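You operate a simulated robot arm through the tools that you are given. There is no shell and no other tool. Be economical: measure what you need, move in short steps, check, and stop when the job is done.

You are at the controls of a simulated robot arm. One attempt, no reset.

JOB
Wipe and zero the bench scale, weigh the small blue bag: green-edged mat from 240 g up, else red-edged.
Fine: switch the scale on; wipe the toffee smear off with the sponge and put it back; zero with the plate empty; leave the other bag. What is to be rubbed or washed off counts as gone when no trace of it is left.

Only the result counts: the job must be done as asked and must still hold three seconds after the hand-in. Knocking over, shifting, dropping, spilling or breaking anything else fails it.

ROBOT AND FRAMES
A 6-joint arm with a two-finger gripper, fixed in place. Base frame: the origin is at the foot of the arm, x ahead of it, y to its left, z up. Lengths are in m, angles in rad, forces in N, time in s.
Its first joint turns from -2.897 to 2.897 rad. Payload 2.45 kg.
The tool frame sits at the grasp point between the pads (the TCP): z along the fingers, y along the line on which they close. The tips reach 0.02 m beyond it. The gripper opens to 0.14 m. The gripper's body begins 0.168 m behind the TCP.
Orientation is that of the tool frame in the base frame, as [roll, pitch, yaw] about the fixed x, y, z axes, in that order (R = Rz(yaw) Ry(pitch) Rx(roll)). With the fingers straight down and closing along the base's y, the tool's x points along the base's -x, its y along +y and its z along -z.

CONTROLS
- The arm moves only by the tool move_arm. Its argument "deltas" is a list of rows, each a list of 7 numbers: the closure, from 0 (fully open) to 1 (shut), then the shift along the tool's x, y, z in m, then the turn, a rotation vector about the tool's x, y, z in degrees. In form: [[jaw, tx, ty, tz, wx, wy, wz], ...]. A call has 1 to 12 rows; each row is the pose to reach, as a shift and turn from the pose commanded when the call began, along the tool's axes at that moment. A row lasts 0.2 s, in which the tool goes at most 0.05 m and 0.15 rad; a call with a longer step from one row to the next is refused whole, and so is a gripper value outside its range. A pose out of reach is approached as far as the arm can. The call stops where the force on the tool passes 40 N (or 10 N more than at its start, if that is more) or the arm is blocked; 0.2 s more then pass. The fingers move at their own pace (about 0.045 m/s each) and stop on an object; they squeeze with about 32 N. The grip force told is the motor's: it shows also when the fingers shut on nothing. Time passes only in rows, and 0.2 s behind the last, so rows that repeat a pose let the fingers close. The reply holds the time, the measured pose of the TCP, the force on the tool along the base axes, the opening and the grip force, in the units named above and with some noise, with the torque about the TCP (base axes, N m) and any sound that the robot's microphone picked up.
- Cameras (640 x 400 px; columns grow to the right, rows downward): "scene" is fixed at [0.0482, -0.4981, 1.4616]; the picture's right is [0.63, -0.78, 0.00], its down [-0.36, -0.29, -0.88] and it looks along [0.69, 0.55, -0.47] (base axes); focal length 343 px, centre (320, 200). "wrist" rides on the gripper at [0.078, 0.011, -0.209] in the tool frame; the picture's right is [-0.14, 0.99, 0.00], its down [-0.92, -0.13, -0.37] and it looks along [-0.36, -0.05, 0.93] (tool axes); focal length 280 px, centre (320, 200). There is no depth. A picture from a camera that has moved, and an enlarged one, comes with that camera's place and axes in the base frame and with its lens. The place of the scene camera against the robot may be out by one fixed shift of up to 0.012 m in any direction.
- capture(camera): a new picture of that camera. No time passes.
- close_up(camera, box): a new picture of the part [left, top, right, bottom] of that camera's present view, enlarged. No time passes.
- hand_in(): hands the job in; it is judged then, once.

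Work in short steps. Places have to be worked out from the pictures, the camera data and where the tool is seen: move nearer, look again, correct. Check each grasp and each placing, and mend what went wrong. You have 120 turns and 84 pictures in all, those below and enlarged ones among them. Open the gripper and draw the arm clear of the work before you hand the job in, unless the task says otherwise; then end with one line.

The tools are called as name(argument=value, ...) on one line, values as JSON. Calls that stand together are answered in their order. move_arm: Moves the arm, as the interface text tells. Its arguments: {"type":"object","properties":{"deltas":{"type":"array","items":{"type":"array","items":{"type":"number"}}}},"required":["deltas"]} The other tools are called the same way: capture (camera) takes a picture; close_up (camera, box) takes an enlarged picture of a part of a camera's view; hand_in () hands the job in.

At the start:

```text
clock: 0.0
eef_pos: [0.7539, 0.3157, 1.1394]
tcp_rot: [3.141, 0.001, 3.141]
contact_force: [0.1, 0.0, -0.3]
wrist_torque: [-0.02, -0.02, 0.05]
gripper_width: 0.1398
grasp_force: 0.1
```

scene: 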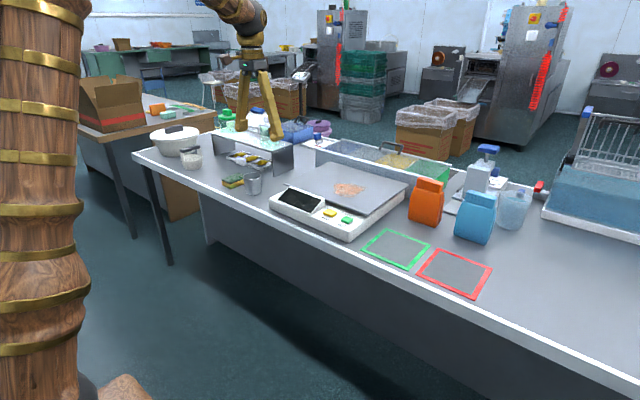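
wrist: 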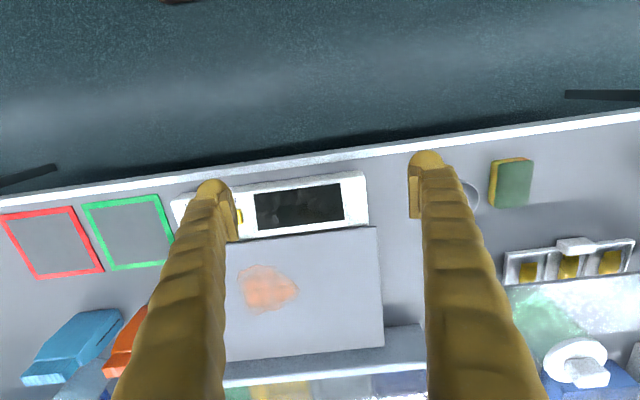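

I'll look closely at the work area before moving.

close_up(camera="scene", box=[130, 100, 370, 250])

close_up(camera="scene", box=[300, 130, 560, 300])

close_up(camera="wrist", box=[400, 120, 640, 270])

```text
2.67 times, centred on (250, 175) of scene
camera zoom: at [0.0482, -0.4981, 1.4616], right [0.63, -0.78, 0.0], down [-0.36, -0.29, -0.88], along [0.69, 0.55, -0.47], focal length 915 px, centre (507, 267)
```

zoom: 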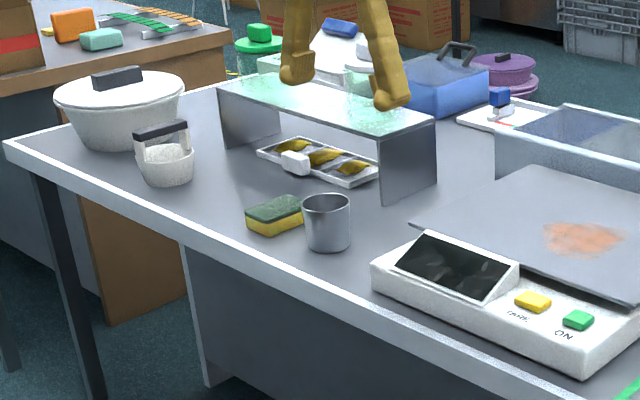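

```text
2.35 times, centred on (430, 215) of scene
camera zoom: at [0.0482, -0.4981, 1.4616], right [0.63, -0.78, 0.0], down [-0.36, -0.29, -0.88], along [0.69, 0.55, -0.47], focal length 807 px, centre (61, 165)
```

zoom: 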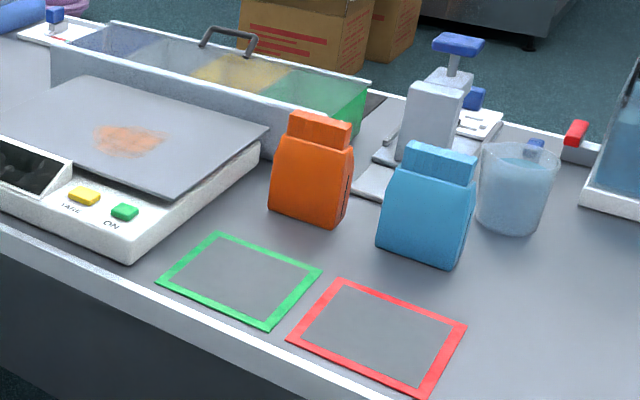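

```text
2.67 times, centred on (520, 195) of wrist
camera zoom: at [0.6756, 0.326, 1.3478], right [0.14, 0.99, 0.0], down [0.92, -0.13, 0.37], along [0.36, -0.05, -0.93], focal length 748 px, centre (-213, 213)
```

zoom: 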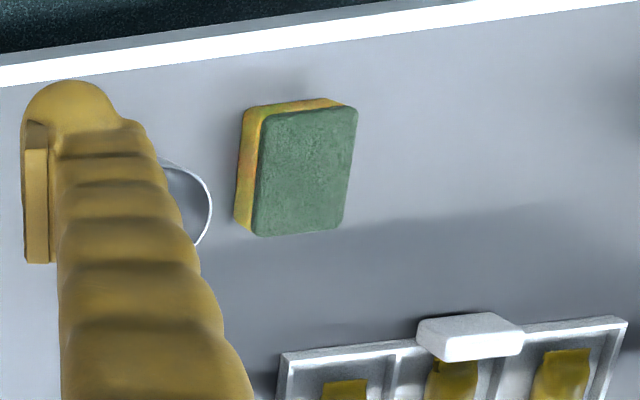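

Table height looks around 0.8 m from rough triangulation. I'll shift toward the sponge and look again to get proper parallax.

move_arm(deltas=[[0, 0, 0.045, 0, 0, 0, 0], [0, 0, 0.09, 0.01, 0, 0, 0], [0, 0, 0.135, 0.03, 0, 0, 0], [0, 0, 0.18, 0.05, 0, 0, 0], [0, 0, 0.22, 0.07, 0, 0, 0], [0, 0, 0.25, 0.1, 0, 0, 0]])

capture(camera="wrist")

capture(camera="scene")

```text
clock: 1.4
eef_pos: [0.755, 0.5667, 1.0378]
tcp_rot: [-3.141, 0.0, 3.14]
contact_force: [0.4, -0.2, 1.0]
wrist_torque: [-0.01, -0.03, 0.0]
gripper_width: 0.14
grasp_force: 0.0
```

```text
78 pictures are left
camera wrist: at [0.6767, 0.5768, 1.2465], right [0.14, 0.99, 0.0], down [0.92, -0.13, 0.37], along [0.37, -0.05, -0.93], focal length 280 px, centre (320, 200)
```

wrist: 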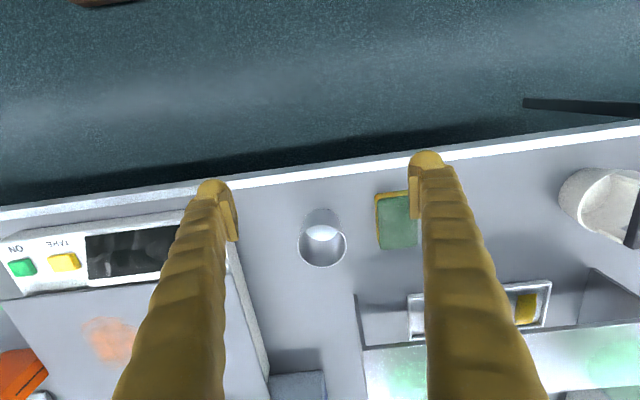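

```text
77 pictures are left
```

scene: 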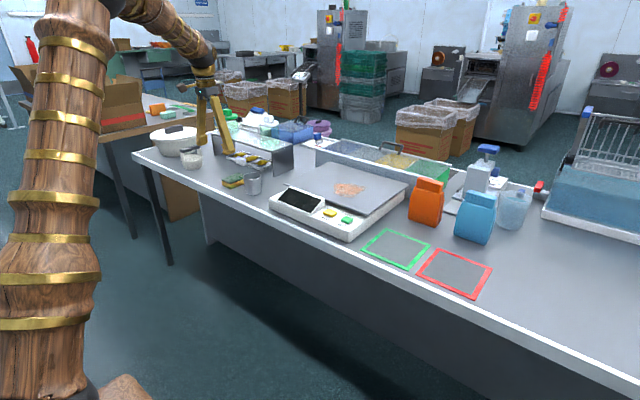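

Triangulation: sponge top z≈0.833, centre ≈(0.896, 0.68), long side along x. It's beyond nominal reach, so I'll test how far the arm goes tool-down above it.

move_arm(deltas=[[0, -0.03, 0.03, 0, 0, 0, 0], [0, -0.06, 0.06, 0.01, 0, 0, 0], [0, -0.09, 0.09, 0.03, 0, 0, 0], [0, -0.12, 0.113, 0.045, 0, 0, 0], [0, -0.141, 0.113, 0.06, 0, 0, 0]])

capture(camera="wrist")

```text
clock: 2.6
eef_pos: [0.8955, 0.6793, 0.9758]
tcp_rot: [3.141, 0.002, 3.14]
contact_force: [0.3, 0.3, 0.5]
wrist_torque: [0.0, -0.02, -0.01]
gripper_width: 0.1401
grasp_force: 0.0
```

```text
76 pictures are left
camera wrist: at [0.8171, 0.6895, 1.1861], right [0.14, 0.99, 0.0], down [0.92, -0.13, 0.37], along [0.37, -0.05, -0.93], focal length 280 px, centre (320, 200)
```

wrist: 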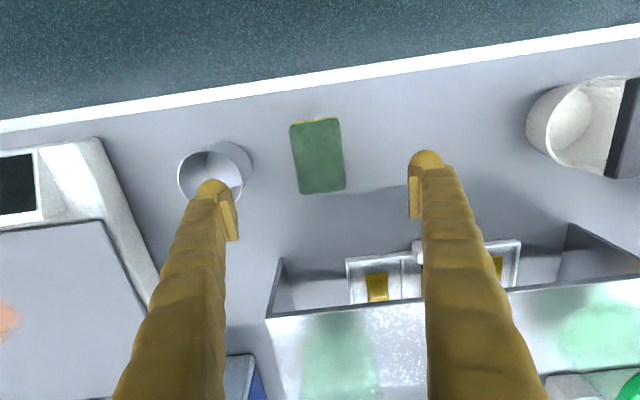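

Arm reaches fine. The sponge is at (0.899, 0.677), 0.093×0.06, aligned with axes. I'll narrow the jaw to clear the cup and descend.

move_arm(deltas=[[0.36, -0.0035, -0.002, 0, 0, 0, 0], [0.36, -0.0035, -0.002, 0, 0, 0, 0], [0.36, -0.0035, -0.002, 0, 0, 0, 0], [0.36, -0.0035, -0.002, 0.04, 0, 0, 0], [0.36, -0.0035, -0.002, 0.08, 0, 0, 0], [0.36, -0.0035, -0.002, 0.11, 0, 0, 0], [0.36, -0.0035, -0.002, 0.125, 0, 0, 0], [0.36, -0.0035, -0.002, 0.132, 0, 0, 0]])

capture(camera="wrist")

close_up(camera="scene", box=[170, 110, 330, 210])

```text
clock: 4.4
eef_pos: [0.8982, 0.6782, 0.8452]
tcp_rot: [3.14, 0.001, -3.141]
contact_force: [-0.3, 0.6, -0.2]
wrist_torque: [0.0, 0.0, 0.01]
gripper_width: 0.0898
grasp_force: 0.0
```

```text
75 pictures are left
camera wrist: at [0.82, 0.6871, 1.0543], right [0.14, 0.99, 0.0], down [0.92, -0.13, 0.37], along [0.36, -0.05, -0.93], focal length 280 px, centre (320, 200)
```

wrist: 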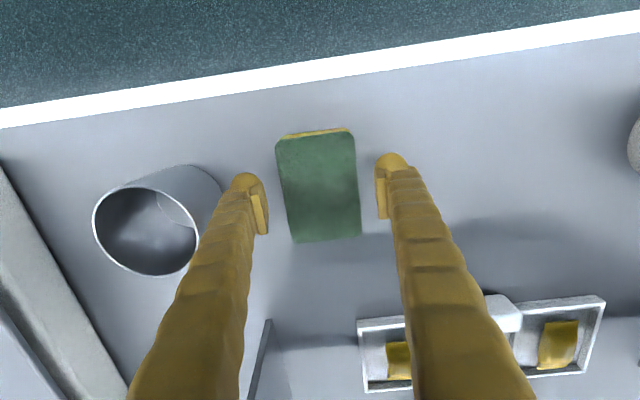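

```text
4.00 times, centred on (250, 160) of scene
camera zoom: at [0.0482, -0.4981, 1.4616], right [0.63, -0.78, 0.0], down [-0.36, -0.29, -0.88], along [0.69, 0.55, -0.47], focal length 1372 px, centre (600, 360)
```

zoom: 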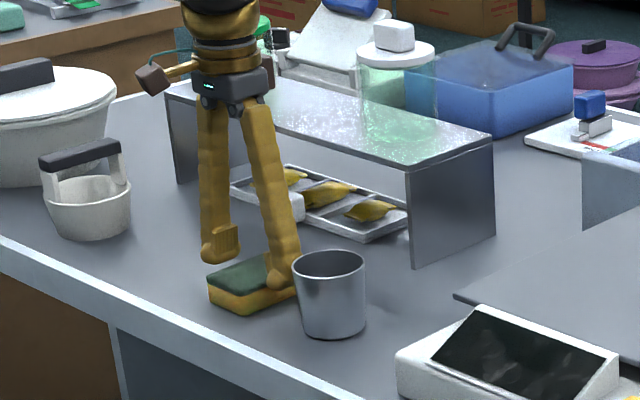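

Checking fingertip height relative to the sponge.

close_up(camera="scene", box=[210, 160, 274, 200])

close_up(camera="wrist", box=[220, 100, 440, 260])

```text
10.00 times, centred on (242, 180) of scene
camera zoom: at [0.0482, -0.4981, 1.4616], right [0.63, -0.78, 0.0], down [-0.36, -0.29, -0.88], along [0.69, 0.55, -0.47], focal length 3430 px, centre (1100, 400)
```

zoom: 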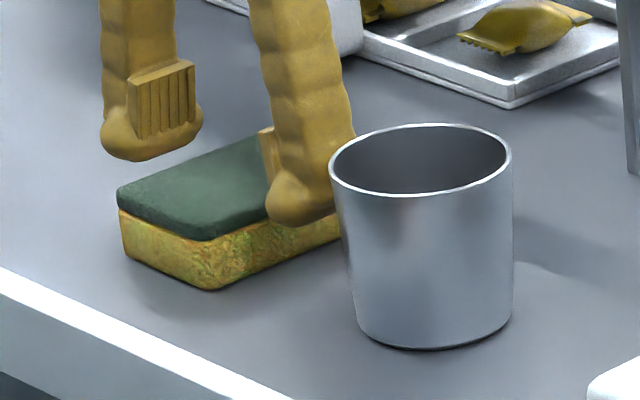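

```text
2.50 times, centred on (330, 180) of wrist
camera zoom: at [0.82, 0.6871, 1.0543], right [0.14, 0.99, 0.0], down [0.92, -0.13, 0.37], along [0.36, -0.05, -0.93], focal length 701 px, centre (295, 250)
```

zoom: 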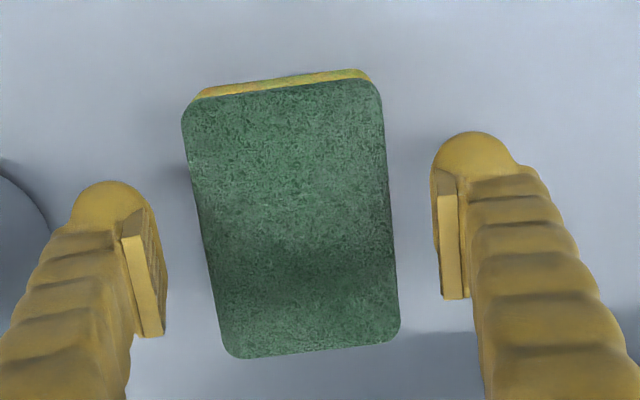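

The fingertips sit about level with the sponge top; table about 0.797. I'll go down about 15 mm and look.

move_arm(deltas=[[0.36, 0, 0, 0.007, 0, 0, 0], [0.36, 0, 0, 0.012, 0, 0, 0], [0.36, 0, 0, 0.016, 0, 0, 0]])

close_up(camera="scene", box=[210, 160, 274, 200])

```text
clock: 5.2
eef_pos: [0.8993, 0.6773, 0.8315]
tcp_rot: [-3.141, 0.0, -3.139]
contact_force: [-0.3, 0.4, -0.1]
wrist_torque: [-0.02, -0.01, -0.04]
gripper_width: 0.0897
grasp_force: 0.0
```

```text
10.00 times, centred on (242, 180) of scene
camera zoom: at [0.0482, -0.4981, 1.4616], right [0.63, -0.78, 0.0], down [-0.36, -0.29, -0.88], along [0.69, 0.55, -0.47], focal length 3430 px, centre (1100, 400)
```

zoom: 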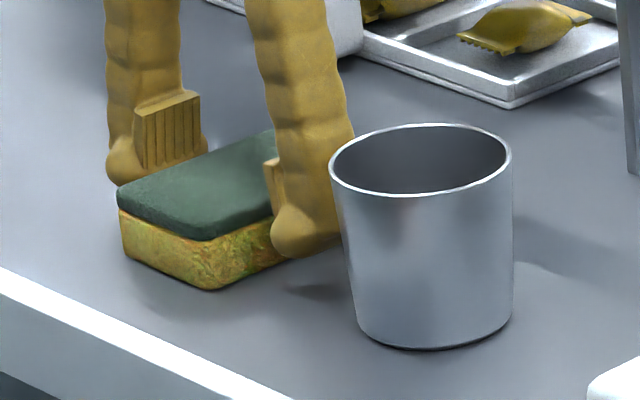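

Tips are about 1 cm above the table, straddling the sponge. Closing.

move_arm(deltas=[[0.6, 0, 0, 0, 0, 0, 0], [0.6, 0, 0, 0, 0, 0, 0], [0.7, 0, 0, 0, 0, 0, 0], [0.7, 0, 0, 0, 0, 0, 0], [0.7, 0, 0, 0, 0, 0, 0]])

close_up(camera="wrist", box=[220, 100, 440, 260])

```text
clock: 6.4
eef_pos: [0.8993, 0.6774, 0.8302]
tcp_rot: [3.141, 0.002, 3.142]
contact_force: [-0.6, 0.0, -0.2]
wrist_torque: [-0.02, 0.02, -0.01]
gripper_width: 0.0617
grasp_force: 31.8
```

```text
2.50 times, centred on (330, 180) of wrist
camera zoom: at [0.8206, 0.6871, 1.0392], right [0.14, 0.99, 0.0], down [0.92, -0.13, 0.37], along [0.36, -0.05, -0.93], focal length 701 px, centre (295, 250)
```

zoom: 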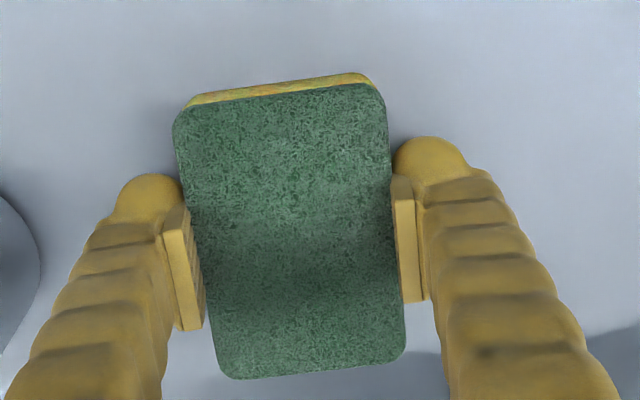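

Sponge held at 0.0617. I'll lift straight up and carry it toward the scale.

move_arm(deltas=[[0.7, 0, 0, -0.02, 0, 0, 0], [0.7, 0, 0, -0.06, 0, 0, 0], [0.7, 0, 0, -0.1, 0, 0, 0], [0.7, 0, 0, -0.145, 0, 0, 0], [0.7, 0, -0.03, -0.17, 0, 0, 0], [0.7, 0, -0.075, -0.17, 0, 0, 0], [0.7, 0, -0.12, -0.17, 0, 0, 0], [0.7, 0, -0.165, -0.17, 0, 0, 0], [0.7, 0, -0.21, -0.17, 0, 0, 0], [0.7, 0, -0.25, -0.17, 0, 0, 0]])

capture(camera="wrist")

```text
clock: 8.6
eef_pos: [0.8982, 0.426, 1.0013]
tcp_rot: [3.141, 0.0, 3.141]
contact_force: [1.6, 0.1, -0.2]
wrist_torque: [0.04, 0.0, 0.02]
gripper_width: 0.0616
grasp_force: 31.3
```

```text
69 pictures are left
camera wrist: at [0.8206, 0.4368, 1.2095], right [0.14, 0.99, 0.0], down [0.92, -0.13, 0.37], along [0.36, -0.05, -0.93], focal length 280 px, centre (320, 200)
```

wrist: 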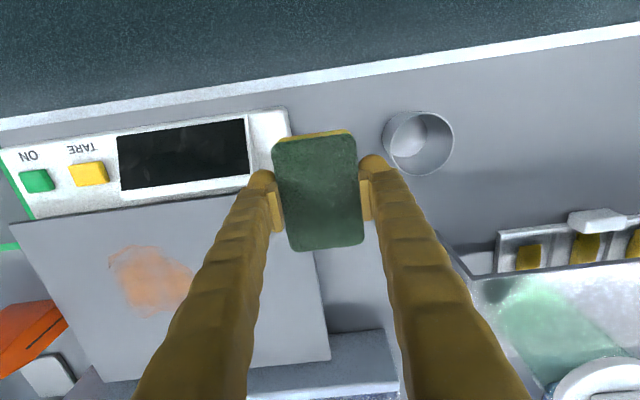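

Smear roughly spans x 0.98–1.10, y 0.12–0.23. Moving above it and lower to refine.

move_arm(deltas=[[0.7, -0.02, -0.04, 0, 0, 0, 0], [0.7, -0.04, -0.08, 0, 0, 0, 0], [0.7, -0.06, -0.12, 0, 0, 0, 0], [0.7, -0.08, -0.16, 0, 0, 0, 0], [0.7, -0.1, -0.2, 0.01, 0, 0, 0], [0.7, -0.11, -0.24, 0.02, 0, 0, 0]])

capture(camera="wrist")

close_up(camera="scene", box=[260, 120, 420, 240])

```text
clock: 10.0
eef_pos: [1.0092, 0.185, 0.9822]
tcp_rot: [3.141, -0.002, -3.141]
contact_force: [-0.5, 0.1, 0.4]
wrist_torque: [-0.06, -0.01, 0.01]
gripper_width: 0.0616
grasp_force: 31.9
```

```text
68 pictures are left
camera wrist: at [0.9298, 0.1958, 1.1909], right [0.14, 0.99, 0.0], down [0.92, -0.13, 0.37], along [0.37, -0.05, -0.93], focal length 280 px, centre (320, 200)
```

wrist: 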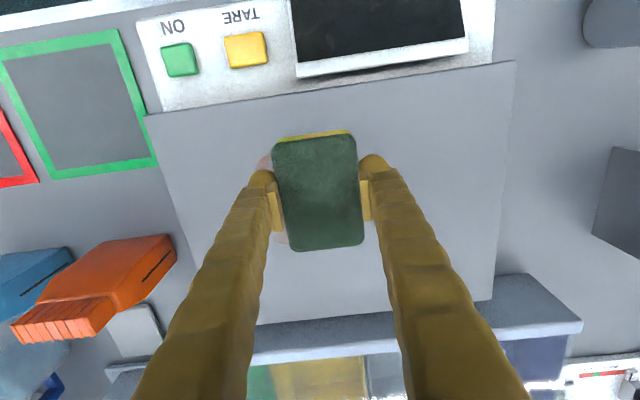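

```text
3.33 times, centred on (340, 180) of scene
camera zoom: at [0.0482, -0.4981, 1.4616], right [0.63, -0.78, 0.0], down [-0.36, -0.29, -0.88], along [0.69, 0.55, -0.47], focal length 1143 px, centre (253, 267)
```

zoom: 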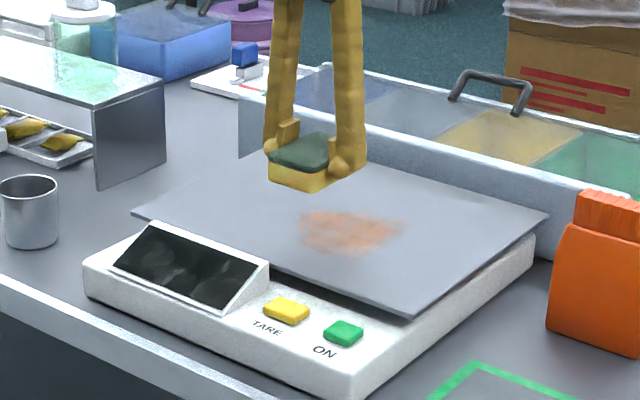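

Plate z≈0.869 (x 0.93–1.24, y 0–0.40). Sponge bottom is about 0.033 below TCP, so contact is expected near TCP z 0.902. Descending to just above.

move_arm(deltas=[[0.7, 0, -0.01, 0.035, 0, 0, 0], [0.7, 0, -0.02, 0.06, 0, 0, 0], [0.7, 0, -0.02, 0.07, 0, 0, 0], [0.7, 0, -0.02, 0.074, 0, 0, 0], [0.7, 0, -0.02, 0.078, 0, 0, 0]])

close_up(camera="scene", box=[300, 140, 400, 210])

```text
clock: 11.2
eef_pos: [1.0096, 0.1654, 0.9056]
tcp_rot: [-3.141, 0.002, 3.14]
contact_force: [-1.7, 0.6, 12.7]
wrist_torque: [0.06, 0.15, 0.0]
gripper_width: 0.0617
grasp_force: 32.0
```

```text
5.71 times, centred on (350, 175) of scene
camera zoom: at [0.0482, -0.4981, 1.4616], right [0.63, -0.78, 0.0], down [-0.36, -0.29, -0.88], along [0.69, 0.55, -0.47], focal length 1960 px, centre (149, 343)
```

zoom: 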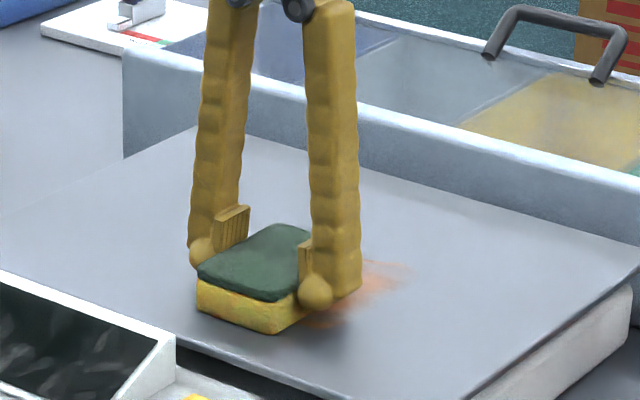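

Contact at 12.7 N. Wiping back and forth along y on the near half.

move_arm(deltas=[[0.7, 0.01, -0.03, 0, 0, 0, 0], [0.7, 0.01, -0.06, 0, 0, 0, 0], [0.7, 0.01, -0.085, 0, 0, 0, 0], [0.7, 0, -0.05, 0, 0, 0, 0], [0.7, 0, -0.01, 0, 0, 0, 0], [0.7, 0, 0.03, 0, 0, 0, 0], [0.7, 0, 0.07, 0, 0, 0, 0], [0.7, -0.02, 0.07, 0, 0, 0, 0], [0.7, -0.02, 0.03, 0, 0, 0, 0], [0.7, -0.02, -0.01, 0, 0, 0, 0], [0.7, -0.02, -0.05, 0, 0, 0, 0], [0.7, -0.02, -0.085, 0, 0, 0, 0]])

capture(camera="wrist")

```text
clock: 11.9
eef_pos: [0.9993, 0.1058, 0.9052]
tcp_rot: [3.141, 0.003, 3.14]
contact_force: [0.5, -0.7, 3.7]
wrist_torque: [-0.07, 0.05, 0.0]
gripper_width: 0.0614
grasp_force: 31.8
stopped in row 3: the force on the tool passed its limit at 41 N (the readings are from after the stop); the commanded pose is now the measured one
```

```text
65 pictures are left
camera wrist: at [0.9196, 0.1152, 1.1137], right [0.14, 0.99, 0.0], down [0.92, -0.13, 0.37], along [0.37, -0.05, -0.93], focal length 280 px, centre (320, 200)
```

wrist: 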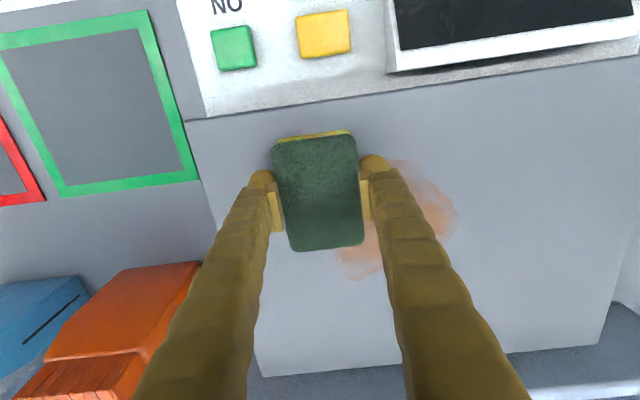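

Force spiked (41 N) when moving fast. I'll wipe slower toward +y with light pressure.

move_arm(deltas=[[0.7, 0, 0.01, 0.001, 0, 0, 0], [0.7, 0, 0.025, 0.001, 0, 0, 0], [0.7, 0, 0.04, 0.001, 0, 0, 0], [0.7, 0, 0.055, 0.001, 0, 0, 0], [0.7, 0, 0.07, 0.001, 0, 0, 0], [0.7, 0, 0.085, 0.001, 0, 0, 0], [0.7, 0, 0.1, 0.001, 0, 0, 0], [0.7, 0, 0.115, 0.001, 0, 0, 0], [0.7, 0, 0.13, 0.001, 0, 0, 0], [0.7, 0, 0.14, 0.001, 0, 0, 0]])

capture(camera="wrist")

```text
clock: 14.1
eef_pos: [0.9977, 0.2441, 0.9048]
tcp_rot: [3.139, 0.003, 3.14]
contact_force: [0.5, -11.4, 18.2]
wrist_torque: [0.01, 0.12, 0.02]
gripper_width: 0.0617
grasp_force: 32.6
```

```text
64 pictures are left
camera wrist: at [0.918, 0.255, 1.1128], right [0.14, 0.99, 0.0], down [0.92, -0.13, 0.37], along [0.37, -0.05, -0.93], focal length 280 px, centre (320, 200)
```

wrist: 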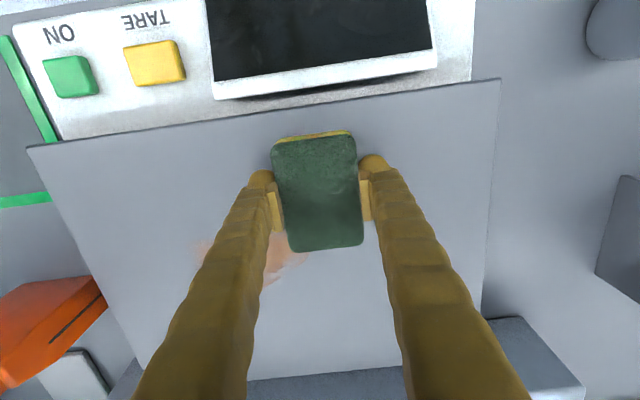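

The pass at x≈1.0 cleaned its strip. Now shift to x≈1.055 and wipe back toward −y.

move_arm(deltas=[[0.7, -0.015, 0, -0.001, 0, 0, 0], [0.7, -0.03, 0, -0.001, 0, 0, 0], [0.7, -0.045, 0, -0.001, 0, 0, 0], [0.7, -0.06, 0, -0.001, 0, 0, 0], [0.7, -0.06, -0.018, -0.001, 0, 0, 0], [0.7, -0.06, -0.036, -0.001, 0, 0, 0], [0.7, -0.06, -0.054, -0.001, 0, 0, 0], [0.7, -0.06, -0.072, -0.001, 0, 0, 0], [0.7, -0.06, -0.09, -0.001, 0, 0, 0], [0.7, -0.06, -0.108, -0.001, 0, 0, 0], [0.7, -0.06, -0.126, -0.001, 0, 0, 0], [0.7, -0.06, -0.144, -0.001, 0, 0, 0]])

```text
clock: 16.7
eef_pos: [1.0591, 0.1005, 0.9068]
tcp_rot: [3.139, 0.004, 3.14]
contact_force: [0.0, -0.6, -0.2]
wrist_torque: [0.02, 0.0, 0.0]
gripper_width: 0.0619
grasp_force: 31.7
```

Contact was lost at z 0.9068. I'll press down 2.5 mm and sweep back at x≈1.075.

move_arm(deltas=[[0.7, -0.008, 0, 0.0015, 0, 0, 0], [0.7, -0.016, 0, 0.0022, 0, 0, 0], [0.7, -0.016, 0.018, 0.0022, 0, 0, 0], [0.7, -0.016, 0.036, 0.0022, 0, 0, 0], [0.7, -0.016, 0.054, 0.0022, 0, 0, 0], [0.7, -0.016, 0.072, 0.0022, 0, 0, 0], [0.7, -0.016, 0.09, 0.0022, 0, 0, 0], [0.7, -0.016, 0.108, 0.0022, 0, 0, 0], [0.7, -0.016, 0.126, 0.0022, 0, 0, 0], [0.7, -0.016, 0.144, 0.0022, 0, 0, 0]])

capture(camera="wrist")

close_up(camera="scene", box=[280, 140, 420, 230])

```text
clock: 18.5
eef_pos: [1.0767, 0.2026, 0.9038]
tcp_rot: [3.14, 0.006, 3.14]
contact_force: [0.2, 1.1, 5.8]
wrist_torque: [0.17, 0.14, -0.05]
gripper_width: 0.0616
grasp_force: 31.6
stopped in row 9: the force on the tool passed its limit at 42 N (the readings are from after the stop); the commanded pose is now the measured one
```

```text
63 pictures are left
camera wrist: at [0.9957, 0.2133, 1.1124], right [0.14, 0.99, 0.0], down [0.92, -0.13, 0.37], along [0.37, -0.05, -0.93], focal length 280 px, centre (320, 200)
```

wrist: 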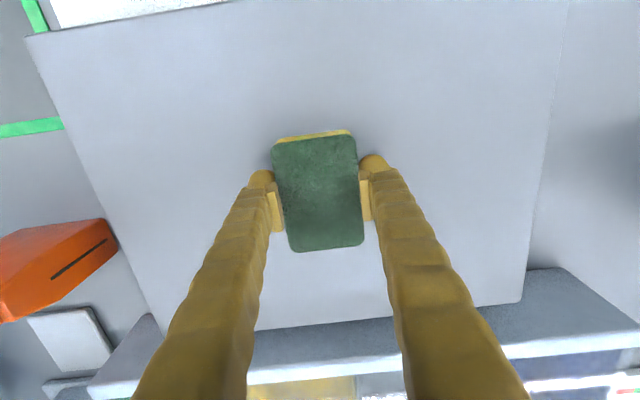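

```text
4.44 times, centred on (350, 185) of scene
camera zoom: at [0.0482, -0.4981, 1.4616], right [0.63, -0.78, 0.0], down [-0.36, -0.29, -0.88], along [0.69, 0.55, -0.47], focal length 1524 px, centre (187, 267)
```

zoom: 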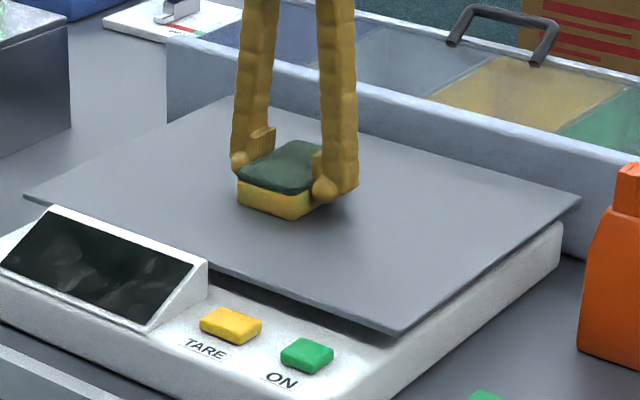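

Smear looks gone. I'll lift the sponge and inspect the plate thoroughly.

move_arm(deltas=[[0.7, 0, 0, -0.02, 0, 0, 0], [0.7, 0.01, 0.01, -0.06, 0, 0, 0], [0.7, 0.04, 0.04, -0.1, 0, 0, 0], [0.7, 0.07, 0.08, -0.1, 0, 0, 0], [0.7, 0.1, 0.12, -0.1, 0, 0, 0], [0.7, 0.13, 0.16, -0.1, 0, 0, 0], [0.7, 0.16, 0.2, -0.1, 0, 0, 0]])

capture(camera="wrist")

close_up(camera="scene", box=[300, 150, 412, 220])

```text
refused: row 3 steps farther than a row can; nothing moved
```

```text
61 pictures are left
camera wrist: at [0.9957, 0.2133, 1.1124], right [0.14, 0.99, 0.0], down [0.92, -0.13, 0.37], along [0.37, -0.05, -0.93], focal length 280 px, centre (320, 200)
```

wrist: 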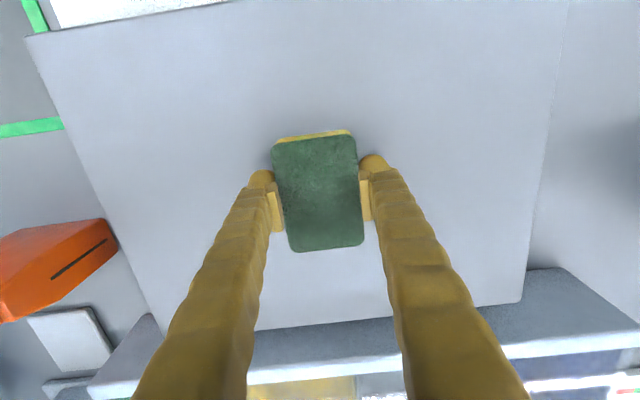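

```text
5.71 times, centred on (356, 185) of scene
camera zoom: at [0.0482, -0.4981, 1.4616], right [0.63, -0.78, 0.0], down [-0.36, -0.29, -0.88], along [0.69, 0.55, -0.47], focal length 1960 px, centre (114, 286)
```

zoom: 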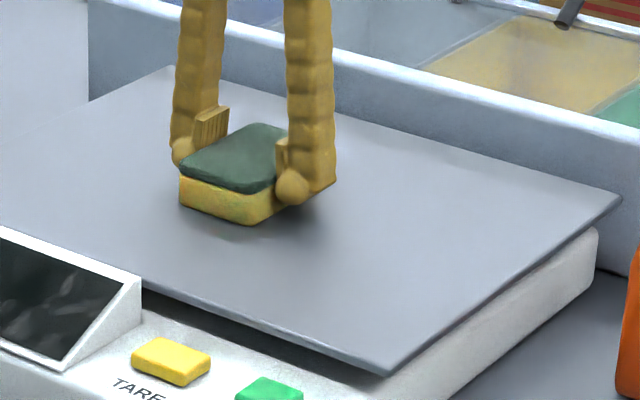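

That step was too long. Redoing the lift with smaller steps.

move_arm(deltas=[[0.7, 0, 0, -0.02, 0, 0, 0], [0.7, 0, 0, -0.06, 0, 0, 0], [0.7, 0.01, 0.01, -0.1, 0, 0, 0], [0.7, 0.04, 0.04, -0.1, 0, 0, 0], [0.7, 0.065, 0.08, -0.1, 0, 0, 0], [0.7, 0.09, 0.12, -0.1, 0, 0, 0], [0.7, 0.115, 0.16, -0.1, 0, 0, 0], [0.7, 0.14, 0.2, -0.1, 0, 0, 0]])

capture(camera="wrist")

close_up(camera="scene", box=[300, 150, 412, 220])

```text
clock: 20.3
eef_pos: [0.934, 0.4034, 1.0026]
tcp_rot: [3.14, 0.005, 3.14]
contact_force: [-0.5, -0.5, 0.0]
wrist_torque: [0.07, 0.02, 0.0]
gripper_width: 0.0617
grasp_force: 32.0
```

```text
59 pictures are left
camera wrist: at [0.8549, 0.4136, 1.2114], right [0.14, 0.99, 0.0], down [0.92, -0.13, 0.37], along [0.37, -0.05, -0.93], focal length 280 px, centre (320, 200)
```

wrist: 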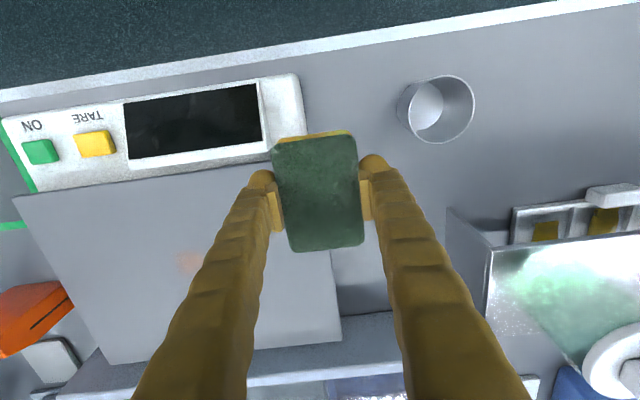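

```text
5.71 times, centred on (356, 185) of scene
camera zoom: at [0.0482, -0.4981, 1.4616], right [0.63, -0.78, 0.0], down [-0.36, -0.29, -0.88], along [0.69, 0.55, -0.47], focal length 1960 px, centre (114, 286)
```

zoom: 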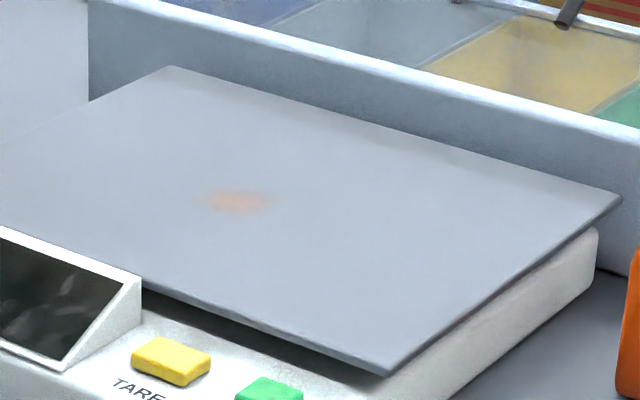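

A faint remnant is left near (1.058, 0.20). Going back for another pass.

move_arm(deltas=[[0.7, -0.025, -0.035, 0, 0, 0, 0], [0.7, -0.05, -0.07, 0, 0, 0, 0], [0.7, -0.075, -0.105, 0, 0, 0, 0], [0.7, -0.1, -0.14, 0, 0, 0, 0], [0.7, -0.122, -0.16, 0.03, 0, 0, 0], [0.7, -0.122, -0.16, 0.07, 0, 0, 0], [0.7, -0.122, -0.16, 0.085, 0, 0, 0], [0.7, -0.122, -0.16, 0.0935, 0, 0, 0], [0.7, -0.122, -0.16, 0.098, 0, 0, 0]])

```text
clock: 22.3
eef_pos: [1.0573, 0.2427, 0.9056]
tcp_rot: [-3.141, 0.005, 3.139]
contact_force: [0.5, -0.6, 0.0]
wrist_torque: [-0.02, -0.01, 0.01]
gripper_width: 0.0616
grasp_force: 31.8
```

No contact yet; pressing slightly and wiping slowly in −y.

move_arm(deltas=[[0.7, 0, 0, 0.0015, 0, 0, 0], [0.7, 0, -0.012, 0.0015, 0, 0, 0], [0.7, 0, -0.024, 0.0015, 0, 0, 0], [0.7, 0, -0.036, 0.0015, 0, 0, 0], [0.7, 0, -0.048, 0.0015, 0, 0, 0], [0.7, 0, -0.06, 0.0015, 0, 0, 0], [0.7, 0, -0.072, 0.0015, 0, 0, 0], [0.7, 0, -0.084, 0.0015, 0, 0, 0], [0.7, 0, -0.096, 0.0015, 0, 0, 0], [0.7, 0, -0.108, 0.0015, 0, 0, 0]])

```text
clock: 24.5
eef_pos: [1.0584, 0.1348, 0.9039]
tcp_rot: [-3.141, 0.005, 3.138]
contact_force: [-0.3, -0.1, -0.9]
wrist_torque: [-0.03, -0.03, 0.01]
gripper_width: 0.0615
grasp_force: 32.3
```

Still no contact; the sponge may have slid up a bit in the grip. Pressing further in small steps.

move_arm(deltas=[[0.7, 0, 0, 0.001, 0, 0, 0], [0.7, 0, 0, 0.002, 0, 0, 0], [0.7, 0, 0, 0.002, 0, 0, 0]])

close_up(camera="scene", box=[300, 150, 412, 220])

```text
clock: 25.3
eef_pos: [1.0583, 0.1352, 0.9038]
tcp_rot: [3.14, 0.007, 3.141]
contact_force: [-3.8, -0.2, 22.0]
wrist_torque: [-0.03, 0.24, 0.02]
gripper_width: 0.0616
grasp_force: 31.6
```

```text
5.71 times, centred on (356, 185) of scene
camera zoom: at [0.0482, -0.4981, 1.4616], right [0.63, -0.78, 0.0], down [-0.36, -0.29, -0.88], along [0.69, 0.55, -0.47], focal length 1960 px, centre (114, 286)
```

zoom: 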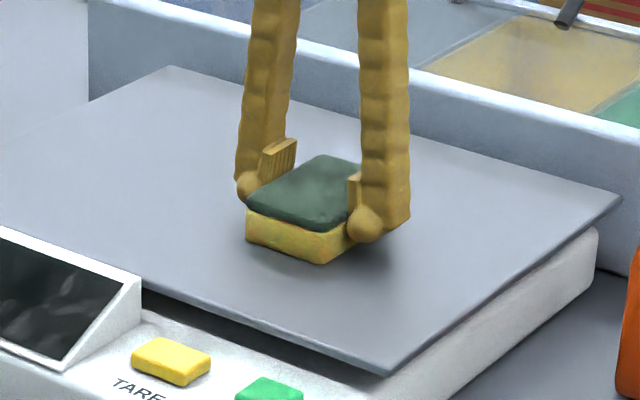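

The remnant spot looks clean; one more pass with ease-off pressure.

move_arm(deltas=[[0.7, 0, 0, -0.0008, 0, 0, 0], [0.7, 0, 0.012, -0.0008, 0, 0, 0], [0.7, 0, 0.024, -0.0008, 0, 0, 0], [0.7, 0, 0.036, -0.0008, 0, 0, 0], [0.7, 0, 0.048, -0.0008, 0, 0, 0], [0.7, 0, 0.06, -0.0008, 0, 0, 0], [0.7, 0, 0.072, -0.0008, 0, 0, 0], [0.7, 0, 0.084, -0.0008, 0, 0, 0], [0.7, 0, 0.096, -0.0008, 0, 0, 0], [0.7, 0, 0.108, -0.0008, 0, 0, 0]])

```text
clock: 27.5
eef_pos: [1.0579, 0.2432, 0.9024]
tcp_rot: [3.139, 0.005, 3.141]
contact_force: [0.4, -17.2, 27.7]
wrist_torque: [-0.06, 0.2, 0.08]
gripper_width: 0.0619
grasp_force: 32.0
```

Good firm pass. Lifting and checking the plate from the sponge side.

move_arm(deltas=[[0.7, 0, 0, -0.02, 0, 0, 0], [0.7, 0, 0, -0.06, 0, 0, 0], [0.7, 0.01, 0.01, -0.1, 0, 0, 0], [0.7, 0.04, 0.04, -0.1, 0, 0, 0], [0.7, 0.065, 0.08, -0.1, 0, 0, 0], [0.7, 0.09, 0.12, -0.1, 0, 0, 0], [0.7, 0.115, 0.16, -0.1, 0, 0, 0], [0.7, 0.14, 0.2, -0.1, 0, 0, 0], [0.7, 0.159, 0.23, -0.1, 0, 0, 0], [0.7, 0.159, 0.27, -0.1, 0, 0, 0]])

capture(camera="wrist")

close_up(camera="scene", box=[300, 150, 412, 220])

close_up(camera="scene", box=[330, 170, 370, 195])

```text
clock: 29.7
eef_pos: [0.8971, 0.5161, 1.0036]
tcp_rot: [3.14, 0.006, 3.137]
contact_force: [0.5, -0.8, -0.6]
wrist_torque: [0.03, 0.05, 0.0]
gripper_width: 0.0618
grasp_force: 32.2
```

```text
56 pictures are left
camera wrist: at [0.8172, 0.5256, 1.212], right [0.14, 0.99, 0.0], down [0.92, -0.13, 0.37], along [0.37, -0.05, -0.93], focal length 280 px, centre (320, 200)
```

wrist: 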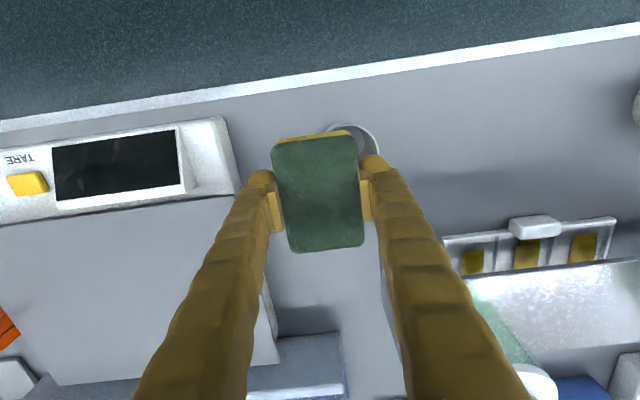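

```text
5.71 times, centred on (356, 185) of scene
camera zoom: at [0.0482, -0.4981, 1.4616], right [0.63, -0.78, 0.0], down [-0.36, -0.29, -0.88], along [0.69, 0.55, -0.47], focal length 1960 px, centre (114, 286)
```

zoom: 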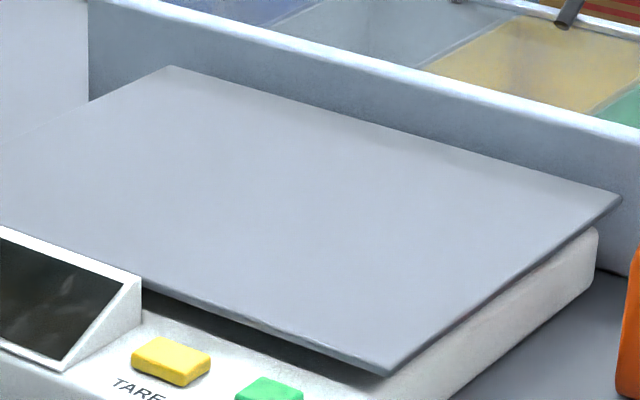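

```text
16.00 times, centred on (350, 182) of scene
camera zoom: at [0.0482, -0.4981, 1.4616], right [0.63, -0.78, 0.0], down [-0.36, -0.29, -0.88], along [0.69, 0.55, -0.47], focal length 5488 px, centre (-160, 480)
```

zoom: 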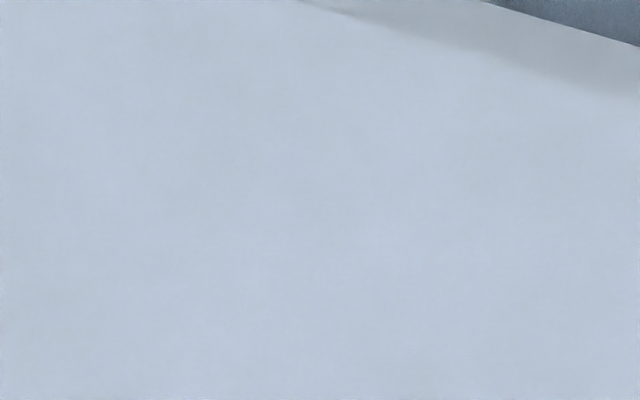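

Plate is clean. Returning the sponge to its spot (0.899, 0.677).

move_arm(deltas=[[0.7, -0.002, 0.04, 0, 0, 0, 0], [0.7, -0.002, 0.08, 0, 0, 0, 0], [0.7, -0.002, 0.12, 0, 0, 0, 0], [0.7, -0.002, 0.161, 0, 0, 0, 0], [0.7, -0.002, 0.161, 0.04, 0, 0, 0], [0.7, -0.002, 0.161, 0.08, 0, 0, 0], [0.7, -0.002, 0.161, 0.12, 0, 0, 0], [0.7, -0.002, 0.161, 0.15, 0, 0, 0], [0.7, -0.002, 0.161, 0.165, 0, 0, 0], [0.7, -0.002, 0.161, 0.17, 0, 0, 0]])

```text
clock: 31.9
eef_pos: [0.9015, 0.6733, 0.8326]
tcp_rot: [3.139, 0.005, 3.14]
contact_force: [0.7, 0.3, 0.1]
wrist_torque: [0.04, -0.04, -0.03]
gripper_width: 0.0618
grasp_force: 32.3
```

Trimming position and easing down to contact.

move_arm(deltas=[[0.7, 0.002, 0.004, 0, 0, 0, 0], [0.7, 0.002, 0.004, 0.001, 0, 0, 0], [0.7, 0.002, 0.004, 0.002, 0, 0, 0], [0.7, 0.002, 0.004, 0.003, 0, 0, 0], [0.7, 0.002, 0.004, 0.003, 0, 0, 0]])

close_up(camera="scene", box=[210, 160, 274, 200])

```text
clock: 33.1
eef_pos: [0.8995, 0.6788, 0.8302]
tcp_rot: [-3.141, 0.006, 3.14]
contact_force: [0.1, 0.2, -0.5]
wrist_torque: [-0.03, -0.05, 0.01]
gripper_width: 0.0614
grasp_force: 31.8
```

```text
10.00 times, centred on (242, 180) of scene
camera zoom: at [0.0482, -0.4981, 1.4616], right [0.63, -0.78, 0.0], down [-0.36, -0.29, -0.88], along [0.69, 0.55, -0.47], focal length 3430 px, centre (1100, 400)
```

zoom: 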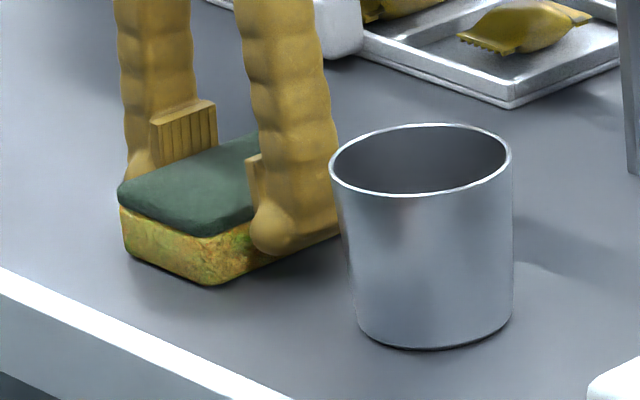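

Sponge is still ~2 mm above the table; continue down.

move_arm(deltas=[[0.7, 0, -0.001, 0.001, 0, 0, 0], [0.7, 0, -0.001, 0.002, 0, 0, 0], [0.7, 0, -0.001, 0.0025, 0, 0, 0], [0.7, 0, -0.001, 0.0025, 0, 0, 0]])

```text
clock: 34.1
eef_pos: [0.8997, 0.6778, 0.8282]
tcp_rot: [3.139, 0.007, 3.139]
contact_force: [-1.5, 0.7, 12.3]
wrist_torque: [0.08, 0.21, -0.03]
gripper_width: 0.0616
grasp_force: 31.8
```

Contact. Releasing to 0.09 m and lifting straight up.

move_arm(deltas=[[0.36, 0, 0, -0.001, 0, 0, 0], [0.36, 0, 0, -0.001, 0, 0, 0], [0.36, 0, 0, -0.001, 0, 0, 0], [0.36, 0, 0, -0.02, 0, 0, 0], [0.36, 0, 0, -0.06, 0, 0, 0], [0.36, 0, 0, -0.1, 0, 0, 0], [0.36, 0, 0, -0.14, 0, 0, 0], [0.36, 0, 0, -0.17, 0, 0, 0]])

close_up(camera="scene", box=[210, 160, 274, 200])

capture(camera="wrist")

```text
clock: 35.9
eef_pos: [0.8979, 0.6784, 0.9951]
tcp_rot: [3.141, 0.005, 3.14]
contact_force: [-0.2, 0.7, -0.9]
wrist_torque: [-0.02, 0.0, 0.04]
gripper_width: 0.0895
grasp_force: 0.1
```

```text
10.00 times, centred on (242, 180) of scene
camera zoom: at [0.0482, -0.4981, 1.4616], right [0.63, -0.78, 0.0], down [-0.36, -0.29, -0.88], along [0.69, 0.55, -0.47], focal length 3430 px, centre (1100, 400)
```

zoom: 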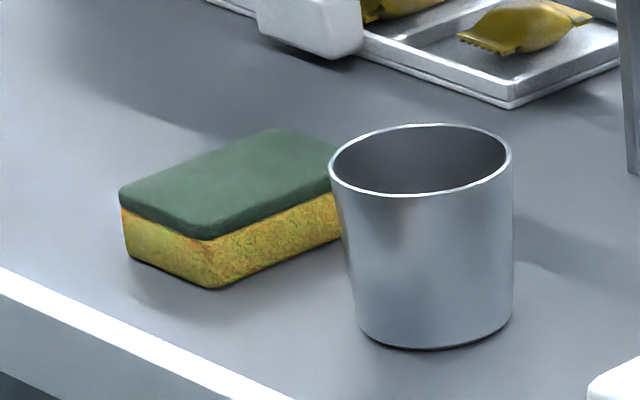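

```text
51 pictures are left
camera wrist: at [0.8189, 0.689, 1.2038], right [0.14, 0.99, 0.0], down [0.92, -0.13, 0.37], along [0.37, -0.05, -0.93], focal length 280 px, centre (320, 200)
```

wrist: 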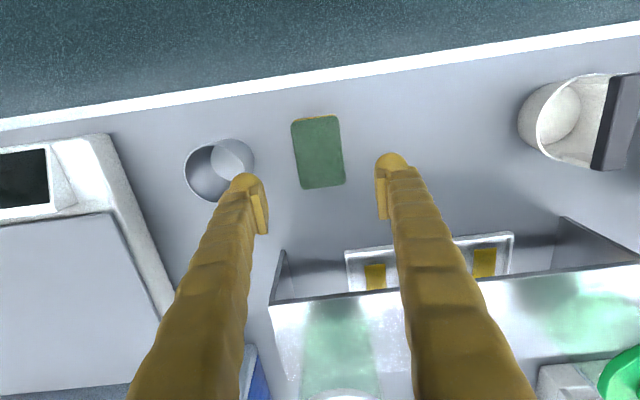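

Sponge is back in place. Next: ON button at ≈(0.877, 0.045, z≈0.842), TARE at ≈(0.878, 0.123). Moving over with the fingers shut.

move_arm(deltas=[[1, 0, -0.045, 0, 0, 0, 0], [1, 0, -0.09, 0, 0, 0, 0], [1, 0, -0.135, 0, 0, 0, 0], [1, 0, -0.18, 0, 0, 0, 0], [1, 0, -0.225, 0, 0, 0, 0], [1, 0, -0.27, 0, 0, 0, 0], [1, 0, -0.315, 0, 0, 0, 0], [1, 0, -0.36, 0, 0, 0, 0], [1, 0, -0.405, 0, 0, 0, 0], [1, 0.005, -0.45, 0, 0, 0, 0], [1, 0.01, -0.495, 0, 0, 0, 0], [1, 0.018, -0.54, 0, 0, 0, 0]])

move_arm(deltas=[[1, 0.002, -0.04, 0, 0, 0, 0], [1, 0.002, -0.08, 0.01, 0, 0, 0], [1, 0.002, -0.094, 0.05, 0, 0, 0], [1, 0.002, -0.094, 0.09, 0, 0, 0], [1, 0.002, -0.094, 0.11, 0, 0, 0]])

capture(camera="wrist")

close_up(camera="scene", box=[270, 160, 390, 235])

```text
clock: 38.5
eef_pos: [0.8791, 0.1381, 0.9962]
tcp_rot: [-3.14, 0.006, 3.141]
contact_force: [0.3, 0.7, 0.1]
wrist_torque: [0.0, 0.01, -0.03]
gripper_width: 0.0
grasp_force: 29.6
```

```text
clock: 39.7
eef_pos: [0.8801, 0.0438, 0.8854]
tcp_rot: [3.14, 0.007, 3.14]
contact_force: [-0.8, -1.2, -0.3]
wrist_torque: [0.0, 0.01, 0.01]
gripper_width: 0.0003
grasp_force: 29.3
```

```text
50 pictures are left
camera wrist: at [0.7997, 0.0533, 1.0939], right [0.14, 0.99, 0.0], down [0.92, -0.13, 0.37], along [0.37, -0.05, -0.93], focal length 280 px, centre (320, 200)
```

wrist: 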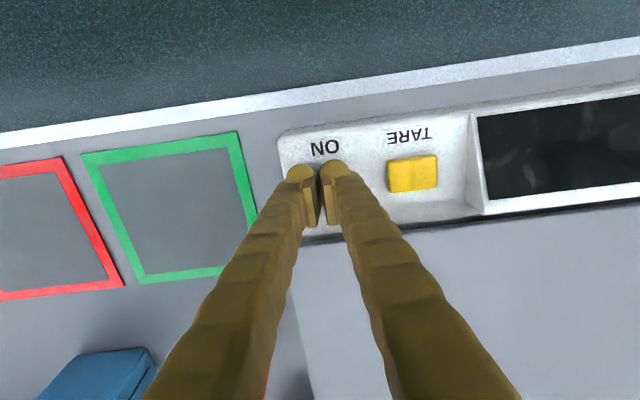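

```text
5.33 times, centred on (330, 198) of scene
camera zoom: at [0.0482, -0.4981, 1.4616], right [0.63, -0.78, 0.0], down [-0.36, -0.29, -0.88], along [0.69, 0.55, -0.47], focal length 1829 px, centre (267, 213)
```

zoom: 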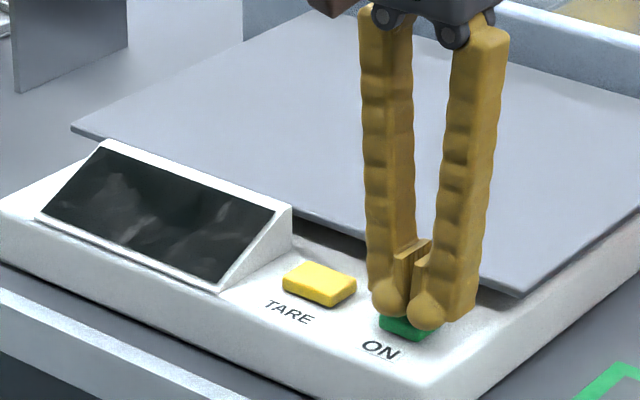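

Aligned over ON. Pressing down in small steps.

move_arm(deltas=[[1, 0.001, 0.001, 0.012, 0, 0, 0], [1, 0.001, 0.001, 0.018, 0, 0, 0], [1, 0.001, 0.001, 0.021, 0, 0, 0], [1, 0.001, 0.001, 0.023, 0, 0, 0]])

close_up(camera="scene", box=[270, 160, 390, 235])

```text
clock: 40.4
eef_pos: [0.8797, 0.0445, 0.8724]
tcp_rot: [-3.14, 0.011, 3.14]
contact_force: [-1.1, 0.1, 24.6]
wrist_torque: [0.01, 0.18, 0.11]
gripper_width: 0.0057
grasp_force: 30.0
heard: click
stopped in row 3: the force on the tool passed its limit at 49 N (the readings are from after the stop); the commanded pose is now the measured one
```

```text
5.33 times, centred on (330, 198) of scene
camera zoom: at [0.0482, -0.4981, 1.4616], right [0.63, -0.78, 0.0], down [-0.36, -0.29, -0.88], along [0.69, 0.55, -0.47], focal length 1829 px, centre (267, 213)
```

zoom: 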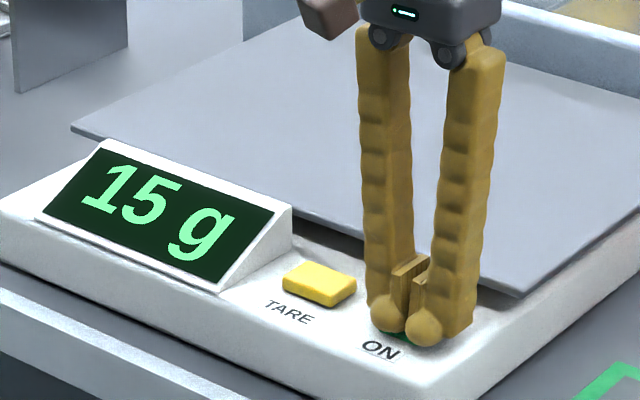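

Scale on, shows 15 g. Lifting and moving over TARE.

move_arm(deltas=[[1, 0, 0, -0.015, 0, 0, 0], [1, 0, 0, -0.03, 0, 0, 0], [1, -0.001, 0.04, -0.03, 0, 0, 0], [1, -0.001, 0.081, -0.03, 0, 0, 0], [1, -0.001, 0.081, -0.015, 0, 0, 0], [1, -0.001, 0.081, -0.006, 0, 0, 0]])

close_up(camera="scene", box=[270, 160, 390, 235])

```text
clock: 41.8
eef_pos: [0.8802, 0.1261, 0.8762]
tcp_rot: [3.14, 0.009, 3.141]
contact_force: [0.7, 1.9, 2.9]
wrist_torque: [0.02, 0.0, -0.01]
gripper_width: 0.0061
grasp_force: 29.7
heard: click
```

```text
5.33 times, centred on (330, 198) of scene
camera zoom: at [0.0482, -0.4981, 1.4616], right [0.63, -0.78, 0.0], down [-0.36, -0.29, -0.88], along [0.69, 0.55, -0.47], focal length 1829 px, centre (267, 213)
```

zoom: 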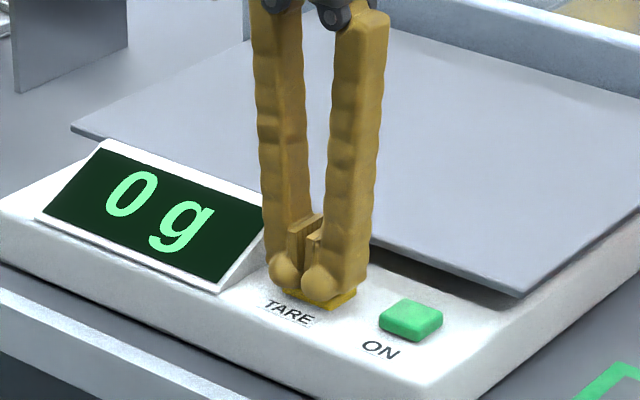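

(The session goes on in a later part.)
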